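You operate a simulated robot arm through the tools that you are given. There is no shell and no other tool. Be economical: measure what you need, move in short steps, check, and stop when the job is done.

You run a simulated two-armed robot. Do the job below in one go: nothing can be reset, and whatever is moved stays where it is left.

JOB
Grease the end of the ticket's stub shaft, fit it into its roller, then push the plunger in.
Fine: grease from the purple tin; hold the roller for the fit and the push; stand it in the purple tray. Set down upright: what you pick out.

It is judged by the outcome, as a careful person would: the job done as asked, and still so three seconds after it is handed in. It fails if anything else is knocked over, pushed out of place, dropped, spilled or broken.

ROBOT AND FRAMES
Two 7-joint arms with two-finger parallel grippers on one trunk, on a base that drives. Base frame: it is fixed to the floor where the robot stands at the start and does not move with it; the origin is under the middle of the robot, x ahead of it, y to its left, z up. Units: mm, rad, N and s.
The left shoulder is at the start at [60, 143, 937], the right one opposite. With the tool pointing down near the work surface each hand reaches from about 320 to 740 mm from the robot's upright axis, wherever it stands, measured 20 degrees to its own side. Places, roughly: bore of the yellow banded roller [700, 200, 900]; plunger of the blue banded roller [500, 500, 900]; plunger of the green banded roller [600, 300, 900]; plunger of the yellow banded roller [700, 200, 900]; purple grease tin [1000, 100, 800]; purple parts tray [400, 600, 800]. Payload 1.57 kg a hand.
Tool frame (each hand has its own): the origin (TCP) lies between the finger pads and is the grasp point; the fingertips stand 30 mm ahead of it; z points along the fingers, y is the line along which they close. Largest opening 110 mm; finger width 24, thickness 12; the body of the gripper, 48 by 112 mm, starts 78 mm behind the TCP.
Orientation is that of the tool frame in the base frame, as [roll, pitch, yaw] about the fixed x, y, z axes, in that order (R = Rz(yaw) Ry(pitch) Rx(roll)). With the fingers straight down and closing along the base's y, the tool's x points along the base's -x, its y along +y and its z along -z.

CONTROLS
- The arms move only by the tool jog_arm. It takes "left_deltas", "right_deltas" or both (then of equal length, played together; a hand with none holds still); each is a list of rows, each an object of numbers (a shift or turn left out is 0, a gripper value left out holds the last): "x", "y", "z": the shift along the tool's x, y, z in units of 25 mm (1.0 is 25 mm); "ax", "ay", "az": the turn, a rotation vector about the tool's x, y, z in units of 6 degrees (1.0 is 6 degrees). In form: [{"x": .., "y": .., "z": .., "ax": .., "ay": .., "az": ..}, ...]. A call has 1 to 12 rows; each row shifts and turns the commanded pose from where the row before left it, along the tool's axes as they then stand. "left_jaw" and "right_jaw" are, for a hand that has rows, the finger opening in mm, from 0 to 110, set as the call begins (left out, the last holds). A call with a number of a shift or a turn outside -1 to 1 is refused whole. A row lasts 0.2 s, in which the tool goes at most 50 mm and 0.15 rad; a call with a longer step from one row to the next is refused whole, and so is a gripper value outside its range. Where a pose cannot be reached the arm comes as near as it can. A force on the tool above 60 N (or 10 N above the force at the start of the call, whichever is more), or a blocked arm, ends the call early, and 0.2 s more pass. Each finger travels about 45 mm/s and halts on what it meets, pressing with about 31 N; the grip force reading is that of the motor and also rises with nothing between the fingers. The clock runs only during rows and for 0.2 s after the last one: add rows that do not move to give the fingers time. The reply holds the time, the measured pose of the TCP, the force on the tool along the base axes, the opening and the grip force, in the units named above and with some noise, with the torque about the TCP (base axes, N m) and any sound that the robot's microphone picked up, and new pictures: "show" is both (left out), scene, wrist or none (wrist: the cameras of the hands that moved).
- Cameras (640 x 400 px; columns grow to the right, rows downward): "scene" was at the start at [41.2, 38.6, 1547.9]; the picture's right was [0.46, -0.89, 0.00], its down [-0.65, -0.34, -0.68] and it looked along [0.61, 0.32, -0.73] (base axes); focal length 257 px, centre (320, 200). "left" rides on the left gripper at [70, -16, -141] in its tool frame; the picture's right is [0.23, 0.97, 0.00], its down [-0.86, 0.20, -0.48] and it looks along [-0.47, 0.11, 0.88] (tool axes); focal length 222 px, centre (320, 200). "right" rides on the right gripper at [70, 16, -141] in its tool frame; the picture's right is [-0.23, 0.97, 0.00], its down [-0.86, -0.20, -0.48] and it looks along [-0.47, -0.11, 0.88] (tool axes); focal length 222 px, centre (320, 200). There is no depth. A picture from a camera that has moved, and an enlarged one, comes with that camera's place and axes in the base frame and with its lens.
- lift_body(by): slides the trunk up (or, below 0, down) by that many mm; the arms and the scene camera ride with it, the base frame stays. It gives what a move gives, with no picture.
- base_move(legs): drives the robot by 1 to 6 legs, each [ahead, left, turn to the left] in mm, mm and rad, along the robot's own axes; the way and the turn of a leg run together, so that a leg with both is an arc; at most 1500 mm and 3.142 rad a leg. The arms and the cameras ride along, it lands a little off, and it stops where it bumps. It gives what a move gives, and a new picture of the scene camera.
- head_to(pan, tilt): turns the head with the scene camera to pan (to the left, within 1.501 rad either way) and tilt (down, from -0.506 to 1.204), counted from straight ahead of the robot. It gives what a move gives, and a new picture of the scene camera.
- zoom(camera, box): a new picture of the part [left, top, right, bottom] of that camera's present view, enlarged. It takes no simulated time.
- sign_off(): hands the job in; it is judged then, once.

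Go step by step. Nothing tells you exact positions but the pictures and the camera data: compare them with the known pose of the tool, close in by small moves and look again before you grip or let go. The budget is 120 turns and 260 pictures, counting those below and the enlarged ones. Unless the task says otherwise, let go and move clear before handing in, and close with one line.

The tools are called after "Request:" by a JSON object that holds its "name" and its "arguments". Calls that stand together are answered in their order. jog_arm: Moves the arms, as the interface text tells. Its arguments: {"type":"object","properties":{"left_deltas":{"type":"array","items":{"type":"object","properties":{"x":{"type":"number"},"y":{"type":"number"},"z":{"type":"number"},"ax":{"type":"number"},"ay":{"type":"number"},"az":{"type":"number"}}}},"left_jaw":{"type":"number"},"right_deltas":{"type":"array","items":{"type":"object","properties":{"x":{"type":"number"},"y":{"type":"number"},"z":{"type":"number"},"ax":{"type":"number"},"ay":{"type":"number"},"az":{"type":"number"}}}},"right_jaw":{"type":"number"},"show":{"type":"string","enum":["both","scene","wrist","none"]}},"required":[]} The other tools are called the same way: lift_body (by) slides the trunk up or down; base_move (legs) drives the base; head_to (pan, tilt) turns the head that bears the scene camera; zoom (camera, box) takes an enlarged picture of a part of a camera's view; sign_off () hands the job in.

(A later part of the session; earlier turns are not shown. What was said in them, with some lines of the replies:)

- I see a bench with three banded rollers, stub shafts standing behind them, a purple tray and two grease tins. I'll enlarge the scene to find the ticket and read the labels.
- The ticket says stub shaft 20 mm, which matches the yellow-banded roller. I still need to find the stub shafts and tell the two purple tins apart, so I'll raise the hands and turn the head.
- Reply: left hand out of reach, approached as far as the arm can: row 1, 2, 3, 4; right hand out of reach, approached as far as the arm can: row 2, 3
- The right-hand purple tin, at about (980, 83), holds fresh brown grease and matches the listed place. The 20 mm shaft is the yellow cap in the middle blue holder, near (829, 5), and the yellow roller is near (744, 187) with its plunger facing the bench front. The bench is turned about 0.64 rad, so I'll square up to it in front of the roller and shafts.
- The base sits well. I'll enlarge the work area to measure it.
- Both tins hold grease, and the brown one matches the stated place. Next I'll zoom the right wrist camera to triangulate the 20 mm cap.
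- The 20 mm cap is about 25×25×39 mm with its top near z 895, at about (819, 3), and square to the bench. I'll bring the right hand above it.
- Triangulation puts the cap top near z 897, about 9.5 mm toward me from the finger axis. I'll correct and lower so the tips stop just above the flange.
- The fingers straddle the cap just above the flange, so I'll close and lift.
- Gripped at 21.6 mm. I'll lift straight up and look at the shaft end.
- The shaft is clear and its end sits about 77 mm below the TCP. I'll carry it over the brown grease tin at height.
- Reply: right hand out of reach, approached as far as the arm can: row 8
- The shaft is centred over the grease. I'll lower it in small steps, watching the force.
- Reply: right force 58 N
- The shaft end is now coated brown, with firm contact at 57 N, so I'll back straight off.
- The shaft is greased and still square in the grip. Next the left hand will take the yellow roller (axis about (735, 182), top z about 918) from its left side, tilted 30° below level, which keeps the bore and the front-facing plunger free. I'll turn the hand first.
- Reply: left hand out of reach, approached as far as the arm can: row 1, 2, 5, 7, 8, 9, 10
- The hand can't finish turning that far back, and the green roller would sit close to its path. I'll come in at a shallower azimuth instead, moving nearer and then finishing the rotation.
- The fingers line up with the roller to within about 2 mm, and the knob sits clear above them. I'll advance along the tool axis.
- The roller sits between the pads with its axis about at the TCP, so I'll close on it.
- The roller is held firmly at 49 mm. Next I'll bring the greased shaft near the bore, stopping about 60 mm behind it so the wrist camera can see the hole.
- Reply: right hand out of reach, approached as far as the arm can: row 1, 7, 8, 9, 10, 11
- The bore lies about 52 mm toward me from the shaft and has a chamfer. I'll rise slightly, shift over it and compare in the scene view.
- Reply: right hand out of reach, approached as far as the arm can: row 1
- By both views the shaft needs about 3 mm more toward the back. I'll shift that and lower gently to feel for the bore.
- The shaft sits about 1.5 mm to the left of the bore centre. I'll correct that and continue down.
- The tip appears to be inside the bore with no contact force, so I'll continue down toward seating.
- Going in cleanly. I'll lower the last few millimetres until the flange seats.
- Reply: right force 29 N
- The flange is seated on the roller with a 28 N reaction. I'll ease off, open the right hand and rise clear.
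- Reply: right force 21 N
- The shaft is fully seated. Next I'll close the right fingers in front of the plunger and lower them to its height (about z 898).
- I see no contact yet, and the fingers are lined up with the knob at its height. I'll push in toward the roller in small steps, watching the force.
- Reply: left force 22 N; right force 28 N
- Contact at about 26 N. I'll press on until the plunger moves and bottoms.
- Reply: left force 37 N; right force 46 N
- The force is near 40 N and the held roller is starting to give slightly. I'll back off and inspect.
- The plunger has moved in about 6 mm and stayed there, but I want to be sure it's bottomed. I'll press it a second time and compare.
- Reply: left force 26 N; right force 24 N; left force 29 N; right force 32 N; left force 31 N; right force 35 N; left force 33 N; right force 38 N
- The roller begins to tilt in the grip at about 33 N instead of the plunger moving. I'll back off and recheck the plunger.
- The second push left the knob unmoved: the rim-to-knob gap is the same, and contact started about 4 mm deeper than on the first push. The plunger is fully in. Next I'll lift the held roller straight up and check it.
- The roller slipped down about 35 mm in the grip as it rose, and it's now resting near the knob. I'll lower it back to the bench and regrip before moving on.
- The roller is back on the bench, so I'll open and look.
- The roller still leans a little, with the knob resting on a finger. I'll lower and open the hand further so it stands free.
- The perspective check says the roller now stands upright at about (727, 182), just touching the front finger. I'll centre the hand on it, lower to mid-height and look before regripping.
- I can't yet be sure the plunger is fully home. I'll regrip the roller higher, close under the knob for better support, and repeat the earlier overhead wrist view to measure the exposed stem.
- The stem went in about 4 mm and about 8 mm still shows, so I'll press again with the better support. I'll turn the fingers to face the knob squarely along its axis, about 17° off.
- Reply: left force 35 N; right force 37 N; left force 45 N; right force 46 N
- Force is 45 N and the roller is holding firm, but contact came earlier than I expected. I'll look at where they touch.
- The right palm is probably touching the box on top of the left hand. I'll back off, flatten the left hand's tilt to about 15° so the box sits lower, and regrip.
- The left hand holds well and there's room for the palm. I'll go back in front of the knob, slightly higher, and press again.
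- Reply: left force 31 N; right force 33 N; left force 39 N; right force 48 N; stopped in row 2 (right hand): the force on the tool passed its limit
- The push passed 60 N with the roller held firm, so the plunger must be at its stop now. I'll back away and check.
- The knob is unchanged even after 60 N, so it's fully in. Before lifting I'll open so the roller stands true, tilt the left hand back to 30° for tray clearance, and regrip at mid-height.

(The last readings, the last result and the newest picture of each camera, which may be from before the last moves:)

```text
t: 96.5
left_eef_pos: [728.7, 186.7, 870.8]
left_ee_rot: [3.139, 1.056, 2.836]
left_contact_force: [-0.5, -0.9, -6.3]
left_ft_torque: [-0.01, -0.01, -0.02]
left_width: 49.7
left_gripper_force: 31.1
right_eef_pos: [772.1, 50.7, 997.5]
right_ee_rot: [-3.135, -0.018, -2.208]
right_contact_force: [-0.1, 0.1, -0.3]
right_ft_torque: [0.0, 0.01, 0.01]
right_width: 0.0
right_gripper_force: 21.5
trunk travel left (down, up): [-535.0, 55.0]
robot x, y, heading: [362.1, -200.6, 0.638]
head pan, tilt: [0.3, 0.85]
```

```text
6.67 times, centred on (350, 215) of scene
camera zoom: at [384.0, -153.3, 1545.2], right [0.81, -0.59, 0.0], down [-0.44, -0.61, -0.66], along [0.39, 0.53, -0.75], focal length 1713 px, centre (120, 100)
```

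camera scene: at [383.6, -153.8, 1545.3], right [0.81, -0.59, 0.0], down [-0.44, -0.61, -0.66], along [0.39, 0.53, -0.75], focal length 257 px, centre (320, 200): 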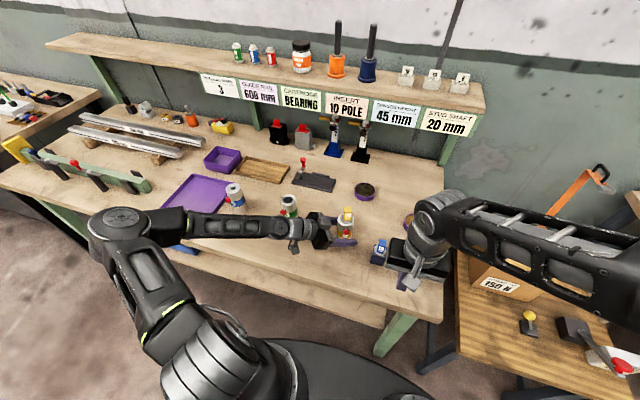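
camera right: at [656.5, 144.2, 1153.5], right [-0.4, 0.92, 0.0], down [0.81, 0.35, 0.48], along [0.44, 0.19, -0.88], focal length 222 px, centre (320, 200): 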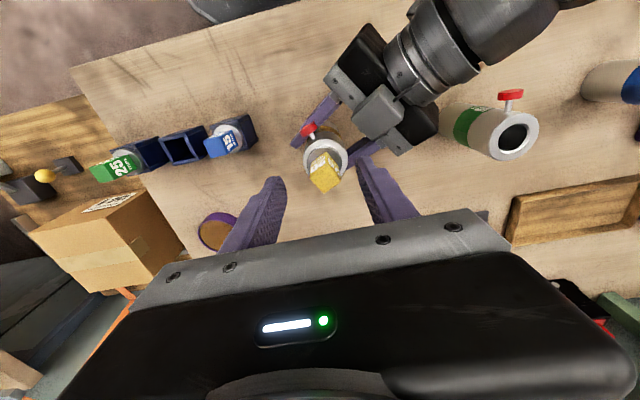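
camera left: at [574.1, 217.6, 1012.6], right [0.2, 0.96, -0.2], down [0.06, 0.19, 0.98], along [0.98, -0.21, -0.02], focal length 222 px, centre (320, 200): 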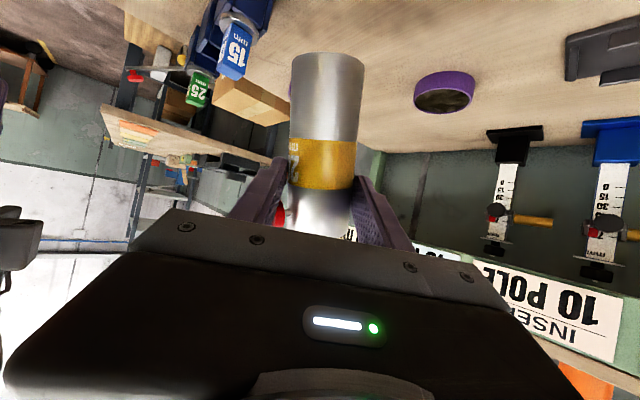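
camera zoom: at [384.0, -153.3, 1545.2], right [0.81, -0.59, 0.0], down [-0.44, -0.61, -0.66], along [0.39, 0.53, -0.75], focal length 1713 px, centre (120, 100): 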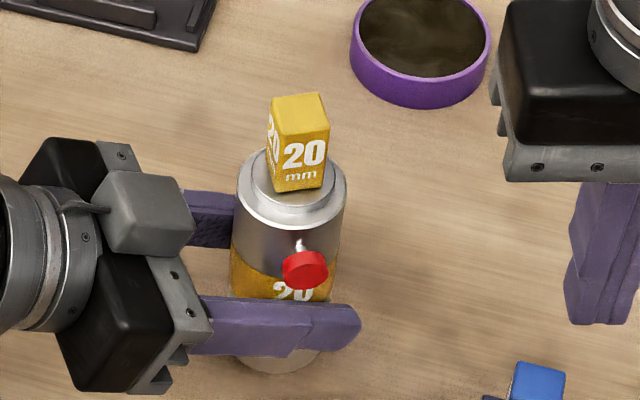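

It lifts with no slip this time. I'll raise it slowly, high enough to clear the other rollers, and retract the right hand.

Request:
{"name": "jog_arm", "arguments": {"left_deltas": [{"x": -0.4, "z": -0.225}, {"x": -0.4, "z": -0.225}, {"x": -0.4, "z": -0.225}, {"x": -0.4, "z": -0.225}, {"x": -0.4, "z": -0.225}, {"x": -0.4, "z": -0.225}, {"x": -0.4, "z": -0.225}, {"x": -0.4, "z": -0.225}, {"x": -0.4, "z": -0.225}, {"x": -0.4, "z": -0.225}, {"x": -0.4, "z": -0.225}, {"x": -0.4, "z": -0.225}], "right_deltas": [{"z": -0.5}, {"x": 1}, {"x": 1}, {"x": 1}, {"x": 1}, {"x": 1}, {"x": 1}, {"x": 1}, {"y": -0.5}, {"y": -0.5}, {}, {}], "show": "scene"}}

Request:
{"name": "zoom", "arguments": {"camera": "left", "box": [160, 20, 480, 240]}}

```text
t: 99.1
left_eef_pos: [728.7, 187.8, 1009.9]
left_ee_rot: [3.139, 1.058, 2.836]
left_contact_force: [0.9, -0.4, -5.8]
left_ft_torque: [0.03, 0.0, -0.03]
left_width: 49.4
left_gripper_force: 31.2
right_eef_pos: [687.8, -103.6, 1012.9]
right_ee_rot: [-3.135, -0.018, -2.208]
right_contact_force: [0.1, -0.4, -0.2]
right_ft_torque: [0.02, -0.03, -0.05]
right_width: 0.3
right_gripper_force: 21.5
trunk travel left (down, up): [-535.0, 55.0]
robot x, y, heading: [360.5, -202.9, 0.635]
head pan, tilt: [0.3, 0.85]
camera scene: at [383.8, -153.7, 1545.2], right [0.81, -0.59, 0.0], down [-0.44, -0.61, -0.66], along [0.39, 0.53, -0.75], focal length 257 px, centre (320, 200)
```

scene: 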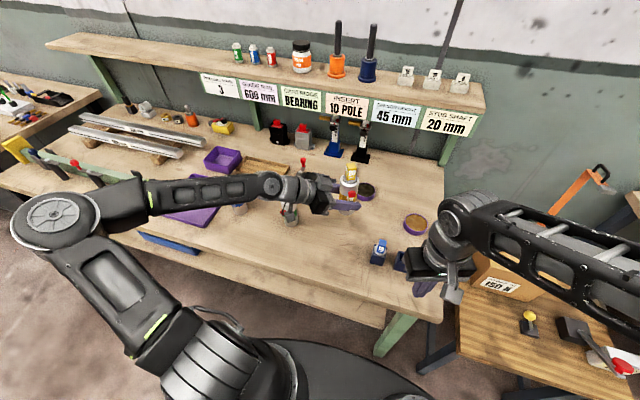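

```text
1.82 times, centred on (320, 130) of left
camera zoom: at [572.3, 217.4, 1016.7], right [0.18, 0.96, -0.2], down [0.06, 0.19, 0.98], along [0.98, -0.19, -0.02], focal length 404 px, centre (320, 327)
```

zoom: 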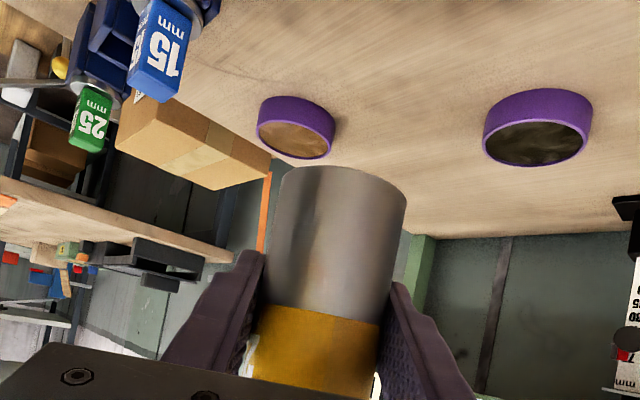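

No slip. The tray centre is about 578 mm to my left along the bench, so I'll drive there with the roller held high.

Request:
{"name": "base_move", "arguments": {"legs": [[0, 250, 0]]}}

```text
t: 100.9
left_eef_pos: [579.3, 389.4, 1008.4]
left_ee_rot: [3.138, 1.059, 2.837]
left_contact_force: [-0.8, 0.1, -6.6]
left_ft_torque: [0.01, 0.0, -0.01]
left_width: 49.3
left_gripper_force: 31.0
right_eef_pos: [537.3, 98.3, 1013.0]
right_ee_rot: [-3.132, -0.016, -2.205]
right_contact_force: [-0.4, 0.0, 0.2]
right_ft_torque: [-0.06, -0.02, 0.01]
right_width: 0.0
right_gripper_force: 21.4
trunk travel left (down, up): [-535.0, 55.0]
robot x, y, heading: [210.3, 3.7, 0.644]
head pan, tilt: [0.3, 0.85]
camera scene: at [233.7, 48.0, 1545.2], right [0.81, -0.59, 0.0], down [-0.44, -0.61, -0.66], along [0.39, 0.53, -0.75], focal length 257 px, centre (320, 200)
```

scene: 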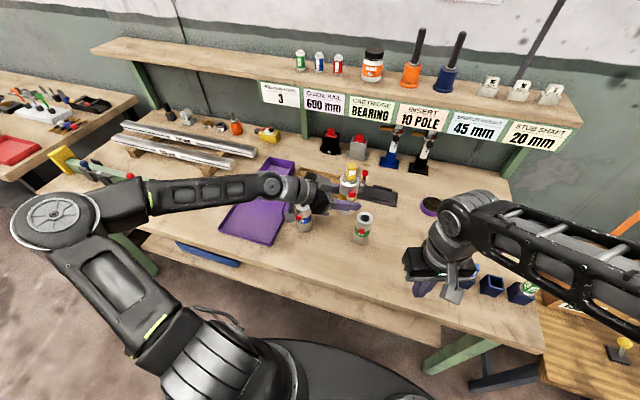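

Request:
{"name": "base_move", "arguments": {"legs": [[0, 325, 0]]}}

Request:
{"name": "head_to", "arguments": {"pan": 0.15, "tilt": 0.9}}

Request:
{"name": "zoom", "arguments": {"camera": "scene", "box": [220, 130, 420, 260]}}

```text
t: 103.1
left_eef_pos: [381.3, 651.9, 1008.8]
left_ee_rot: [3.139, 1.06, 2.838]
left_contact_force: [0.2, -0.5, -6.1]
left_ft_torque: [0.01, -0.02, 0.0]
left_width: 49.1
left_gripper_force: 31.4
right_eef_pos: [341.7, 360.1, 1013.4]
right_ee_rot: [-3.133, -0.018, -2.203]
right_contact_force: [-0.9, 0.7, -0.1]
right_ft_torque: [-0.04, 0.0, -0.01]
right_width: 0.1
right_gripper_force: 21.3
trunk travel left (down, up): [-535.0, 55.0]
robot x, y, heading: [12.8, 260.6, 0.641]
head pan, tilt: [0.3, 0.85]
camera scene: at [37.9, 309.7, 1545.2], right [0.81, -0.59, 0.0], down [-0.44, -0.61, -0.66], along [0.39, 0.53, -0.75], focal length 257 px, centre (320, 200)
```

scene: 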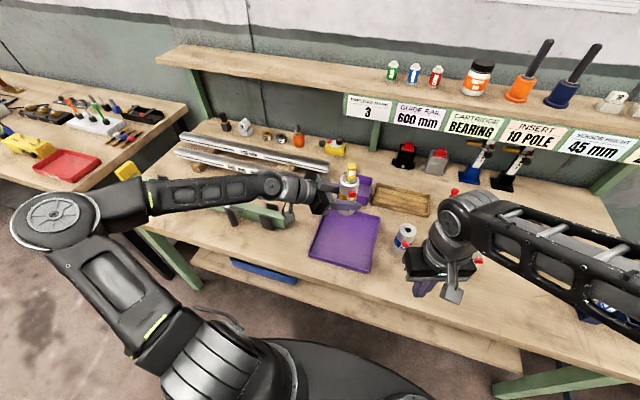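

```text
t: 103.8
left_eef_pos: [383.4, 650.6, 1008.0]
left_ee_rot: [3.139, 1.057, 2.84]
left_contact_force: [0.0, 0.2, -5.9]
left_ft_torque: [0.01, 0.0, 0.0]
left_width: 49.5
left_gripper_force: 31.0
right_eef_pos: [342.1, 359.4, 1012.6]
right_ee_rot: [-3.134, -0.017, -2.204]
right_contact_force: [0.1, -0.1, -0.1]
right_ft_torque: [0.04, 0.01, -0.01]
right_width: 0.3
right_gripper_force: 21.0
trunk travel left (down, up): [-535.0, 55.0]
robot x, y, heading: [19.1, 263.7, 0.644]
head pan, tilt: [0.15, 0.901]
camera scene: at [45.7, 299.3, 1541.4], right [0.71, -0.7, 0.0], down [-0.55, -0.56, -0.62], along [0.44, 0.44, -0.78], focal length 257 px, centre (320, 200)
```

scene: 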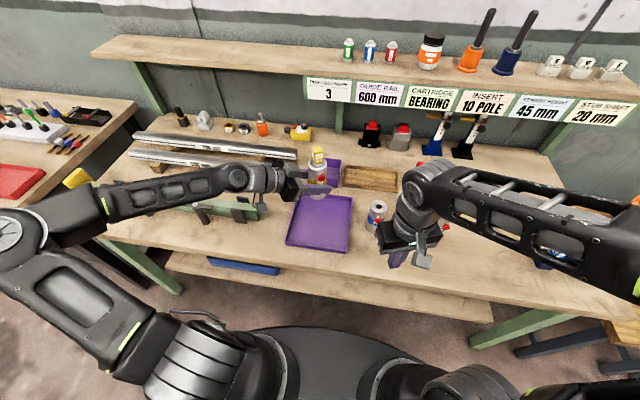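

```text
3.08 times, centred on (320, 195) of scene
camera zoom: at [45.7, 299.3, 1541.4], right [0.71, -0.7, 0.0], down [-0.55, -0.56, -0.62], along [0.44, 0.44, -0.78], focal length 790 px, centre (320, 215)
```

zoom: 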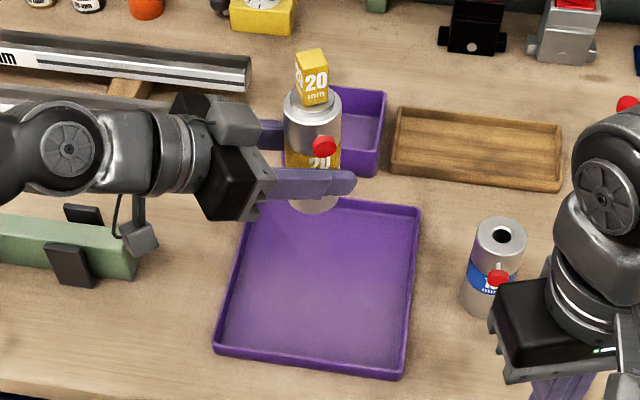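

The roller is hanging almost exactly over the purple tray's centre, with clear room around it. I'll lower it.

Request:
{"name": "jog_arm", "arguments": {"left_deltas": [{"x": 0.6, "z": 0.34}, {"x": 0.6, "z": 0.34}, {"x": 0.6, "z": 0.34}, {"x": 0.6, "z": 0.34}, {"x": 0.6, "z": 0.34}, {"x": 0.6, "z": 0.34}, {"x": 0.6, "z": 0.34}, {"x": 0.4, "z": 0.226}], "show": "none"}}

Request:
{"name": "zoom", "arguments": {"camera": "scene", "box": [220, 130, 420, 260]}}

Request:
{"name": "zoom", "arguments": {"camera": "left", "box": [120, 0, 520, 250]}}

```text
t: 105.6
left_eef_pos: [382.3, 650.3, 874.8]
left_ee_rot: [3.138, 1.055, 2.837]
left_contact_force: [-0.2, -0.1, -6.1]
left_ft_torque: [0.01, 0.02, 0.01]
left_width: 49.3
left_gripper_force: 30.9
right_eef_pos: [342.9, 359.6, 1014.2]
right_ee_rot: [-3.134, -0.018, -2.204]
right_contact_force: [-0.1, -0.3, 1.0]
right_ft_torque: [0.0, 0.0, 0.03]
right_width: 0.0
right_gripper_force: 21.3
trunk travel left (down, up): [-535.0, 55.0]
robot x, y, heading: [16.4, 263.2, 0.637]
head pan, tilt: [0.15, 0.901]
```

```text
3.08 times, centred on (320, 195) of scene
camera zoom: at [45.7, 299.4, 1541.4], right [0.71, -0.7, 0.0], down [-0.55, -0.56, -0.62], along [0.44, 0.44, -0.78], focal length 790 px, centre (320, 215)
```

zoom: 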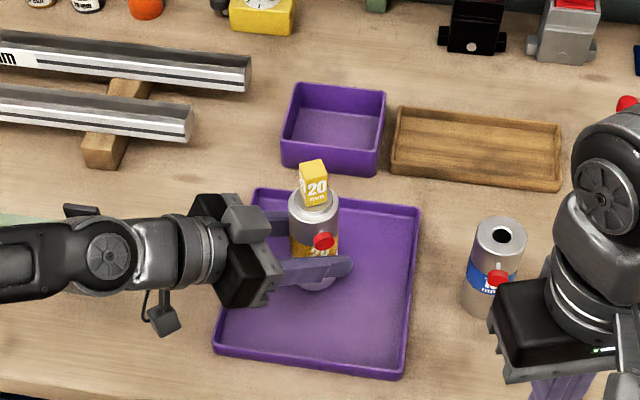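

```text
1.60 times, centred on (320, 125) of left
camera zoom: at [226.2, 680.0, 883.9], right [0.18, 0.96, -0.2], down [0.06, 0.19, 0.98], along [0.98, -0.19, -0.02], focal length 355 px, centre (320, 320)
```

zoom: 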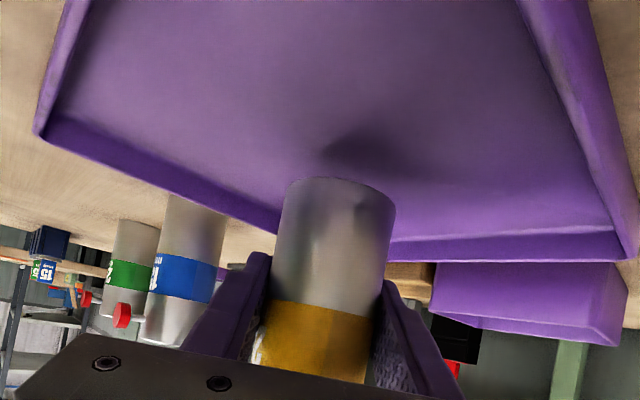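

Well inside the tray. I'll lower it gently to contact.

Request:
{"name": "jog_arm", "arguments": {"left_deltas": [{"x": 0.2, "z": 0.113}, {"x": 0.2, "z": 0.113}, {"x": 0.1, "z": 0.056}, {"x": 0.08, "z": 0.045}], "show": "none"}}

Request:
{"name": "jog_arm", "arguments": {"left_deltas": [{"x": 0.06, "z": 0.034}, {"x": 0.06, "z": 0.034}], "show": "none"}}

Request:
{"name": "jog_arm", "arguments": {"left_deltas": [{"x": 0.06, "z": 0.034}, {"x": 0.06, "z": 0.034}], "show": "none"}}

```text
t: 106.6
left_eef_pos: [382.8, 651.8, 859.6]
left_ee_rot: [3.138, 1.057, 2.842]
left_contact_force: [0.0, 0.1, -5.6]
left_ft_torque: [0.0, 0.01, -0.01]
left_width: 49.1
left_gripper_force: 31.1
right_eef_pos: [342.2, 358.2, 1012.0]
right_ee_rot: [-3.134, -0.018, -2.205]
right_contact_force: [-1.6, 0.8, -1.3]
right_ft_torque: [-0.01, 0.0, 0.0]
right_width: 0.2
right_gripper_force: 21.8
trunk travel left (down, up): [-535.0, 55.0]
robot x, y, heading: [17.5, 260.9, 0.644]
head pan, tilt: [0.15, 0.901]
```

```text
t: 107.2
left_eef_pos: [383.5, 651.3, 855.5]
left_ee_rot: [3.138, 1.057, 2.84]
left_contact_force: [0.2, -1.1, -5.8]
left_ft_torque: [-0.01, -0.01, 0.01]
left_width: 49.4
left_gripper_force: 30.9
right_eef_pos: [343.0, 359.6, 1013.5]
right_ee_rot: [-3.135, -0.017, -2.204]
right_contact_force: [0.7, -0.1, -0.7]
right_ft_torque: [-0.03, -0.05, -0.03]
right_width: 0.0
right_gripper_force: 21.5
trunk travel left (down, up): [-535.0, 55.0]
robot x, y, heading: [18.4, 265.2, 0.641]
head pan, tilt: [0.15, 0.901]
```

```text
t: 107.8
left_eef_pos: [382.7, 650.2, 853.9]
left_ee_rot: [3.134, 1.061, 2.837]
left_contact_force: [-2.2, 1.2, 4.4]
left_ft_torque: [-0.02, 0.29, -0.07]
left_width: 49.5
left_gripper_force: 31.5
right_eef_pos: [341.6, 359.3, 1013.1]
right_ee_rot: [-3.134, -0.017, -2.205]
right_contact_force: [0.2, -0.8, 0.0]
right_ft_torque: [-0.02, -0.02, 0.0]
right_width: 0.0
right_gripper_force: 21.3
trunk travel left (down, up): [-535.0, 55.0]
robot x, y, heading: [14.6, 262.0, 0.642]
head pan, tilt: [0.15, 0.901]
```

It has touched down: the force went from −6 N to +4 N. I'll open the fingers and check that it stands.

Request:
{"name": "jog_arm", "arguments": {"left_deltas": [{}, {}, {}, {}], "left_jaw": 72, "show": "none"}}

Request:
{"name": "zoom", "arguments": {"camera": "left", "box": [160, 20, 480, 240]}}

Request:
{"name": "zoom", "arguments": {"camera": "scene", "box": [270, 160, 370, 240]}}

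```text
t: 108.8
left_eef_pos: [382.7, 650.9, 853.1]
left_ee_rot: [3.137, 1.058, 2.838]
left_contact_force: [0.3, 0.2, -0.7]
left_ft_torque: [-0.02, -0.01, 0.01]
left_width: 72.0
left_gripper_force: 0.2
right_eef_pos: [341.1, 359.5, 1012.8]
right_ee_rot: [-3.134, -0.019, -2.205]
right_contact_force: [0.1, 0.1, -0.6]
right_ft_torque: [0.0, 0.01, -0.02]
right_width: 0.0
right_gripper_force: 21.7
trunk travel left (down, up): [-535.0, 55.0]
robot x, y, heading: [17.6, 263.1, 0.642]
head pan, tilt: [0.15, 0.901]
```

```text
1.82 times, centred on (320, 130) of left
camera zoom: at [226.2, 680.2, 861.0], right [0.18, 0.96, -0.2], down [0.06, 0.19, 0.98], along [0.98, -0.19, -0.02], focal length 404 px, centre (320, 327)
```

zoom: 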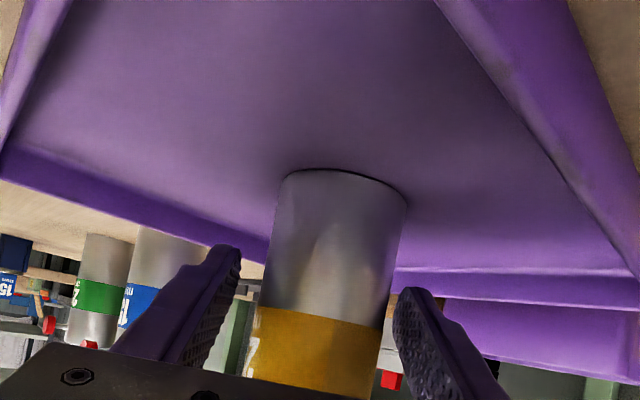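

```text
5.00 times, centred on (320, 200) of scene
camera zoom: at [45.3, 298.9, 1541.4], right [0.71, -0.7, 0.0], down [-0.55, -0.56, -0.62], along [0.44, 0.44, -0.78], focal length 1285 px, centre (320, 200)
```

zoom: 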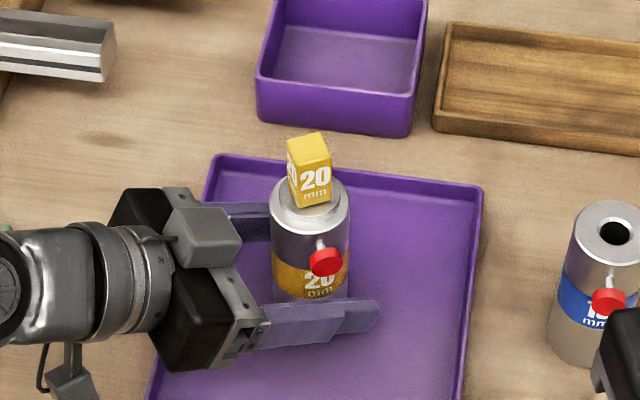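

The roller stands upright in the tray. I'll withdraw the hand straight back along its axis.

Request:
{"name": "jog_arm", "arguments": {"left_deltas": [{"z": -0.5}, {"z": -0.9}, {"z": -0.9}, {"z": -0.9}, {"z": -0.9}, {"z": -0.9}, {"x": -0.9}, {"x": -0.9}], "left_jaw": 80, "show": "scene"}}

Request:
{"name": "zoom", "arguments": {"camera": "scene", "box": [270, 160, 370, 240]}}

Request:
{"name": "head_to", "arguments": {"pan": -0.4, "tilt": 0.75}}

```text
t: 110.6
left_eef_pos: [299.6, 675.0, 953.9]
left_ee_rot: [3.138, 1.059, 2.84]
left_contact_force: [0.3, 0.4, 0.6]
left_ft_torque: [0.02, 0.0, -0.04]
left_width: 79.8
left_gripper_force: 0.0
right_eef_pos: [341.7, 359.2, 1012.4]
right_ee_rot: [-3.134, -0.017, -2.204]
right_contact_force: [0.1, 0.9, 0.0]
right_ft_torque: [0.01, -0.05, 0.02]
right_width: 0.0
right_gripper_force: 21.5
trunk travel left (down, up): [-535.0, 55.0]
robot x, y, heading: [17.7, 262.9, 0.641]
head pan, tilt: [0.15, 0.901]
camera scene: at [45.3, 298.7, 1541.4], right [0.71, -0.7, 0.0], down [-0.55, -0.56, -0.62], along [0.44, 0.44, -0.78], focal length 257 px, centre (320, 200)
```

scene: 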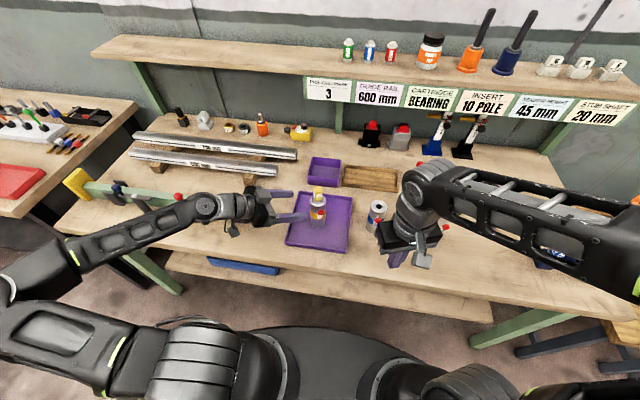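

```text
5.00 times, centred on (320, 200) of scene
camera zoom: at [45.3, 298.7, 1541.4], right [0.71, -0.7, 0.0], down [-0.55, -0.56, -0.62], along [0.44, 0.44, -0.78], focal length 1285 px, centre (320, 200)
```

zoom: 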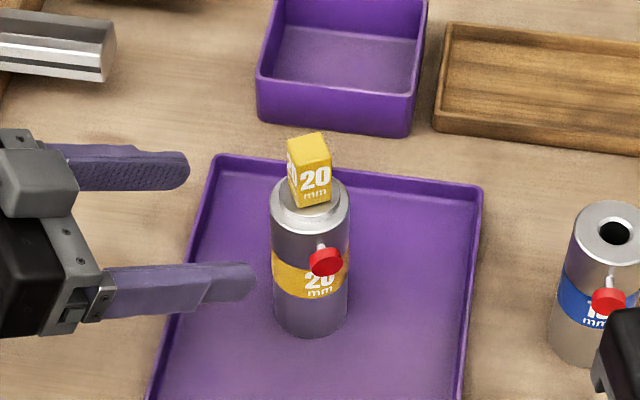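

```text
t: 111.6
left_eef_pos: [299.0, 675.8, 952.5]
left_ee_rot: [3.135, 1.059, 2.837]
left_contact_force: [-0.5, -0.3, -0.4]
left_ft_torque: [0.01, -0.04, -0.01]
left_width: 80.4
left_gripper_force: 0.1
right_eef_pos: [340.7, 358.9, 1013.5]
right_ee_rot: [-3.134, -0.017, -2.204]
right_contact_force: [-0.1, 0.9, 0.0]
right_ft_torque: [0.01, 0.0, -0.01]
right_width: 0.1
right_gripper_force: 21.1
trunk travel left (down, up): [-535.0, 55.0]
robot x, y, heading: [17.5, 264.7, 0.642]
head pan, tilt: [-0.4, 0.75]
camera scene: at [72.7, 265.2, 1553.3], right [0.24, -0.97, 0.0], down [-0.66, -0.16, -0.73], along [0.71, 0.18, -0.68], focal length 257 px, centre (320, 200)
```

scene: 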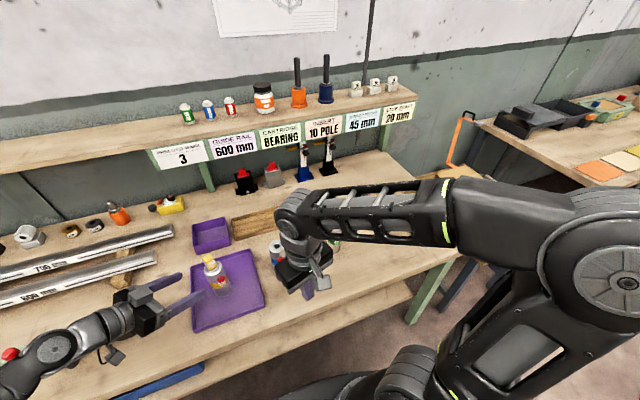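

The yellow roller stands upright in the purple tray with its greased 20 mm shaft seated and its plunger visibly shorter than its neighbour's. Both hands are clear and everything else I can see is in place, so I'm handing in.

Request:
{"name": "sign_off", "arguments": {}}

```text
The job is handed in.
```

The 20 mm stub shaft was greased from the purple tin and seated in its yellow-banded roller; I pushed the plunger in to its stop and stood the roller upright in the purple tray. The roller slipped down in the grip on the first lift, so I set it back on the bench and regripped it.
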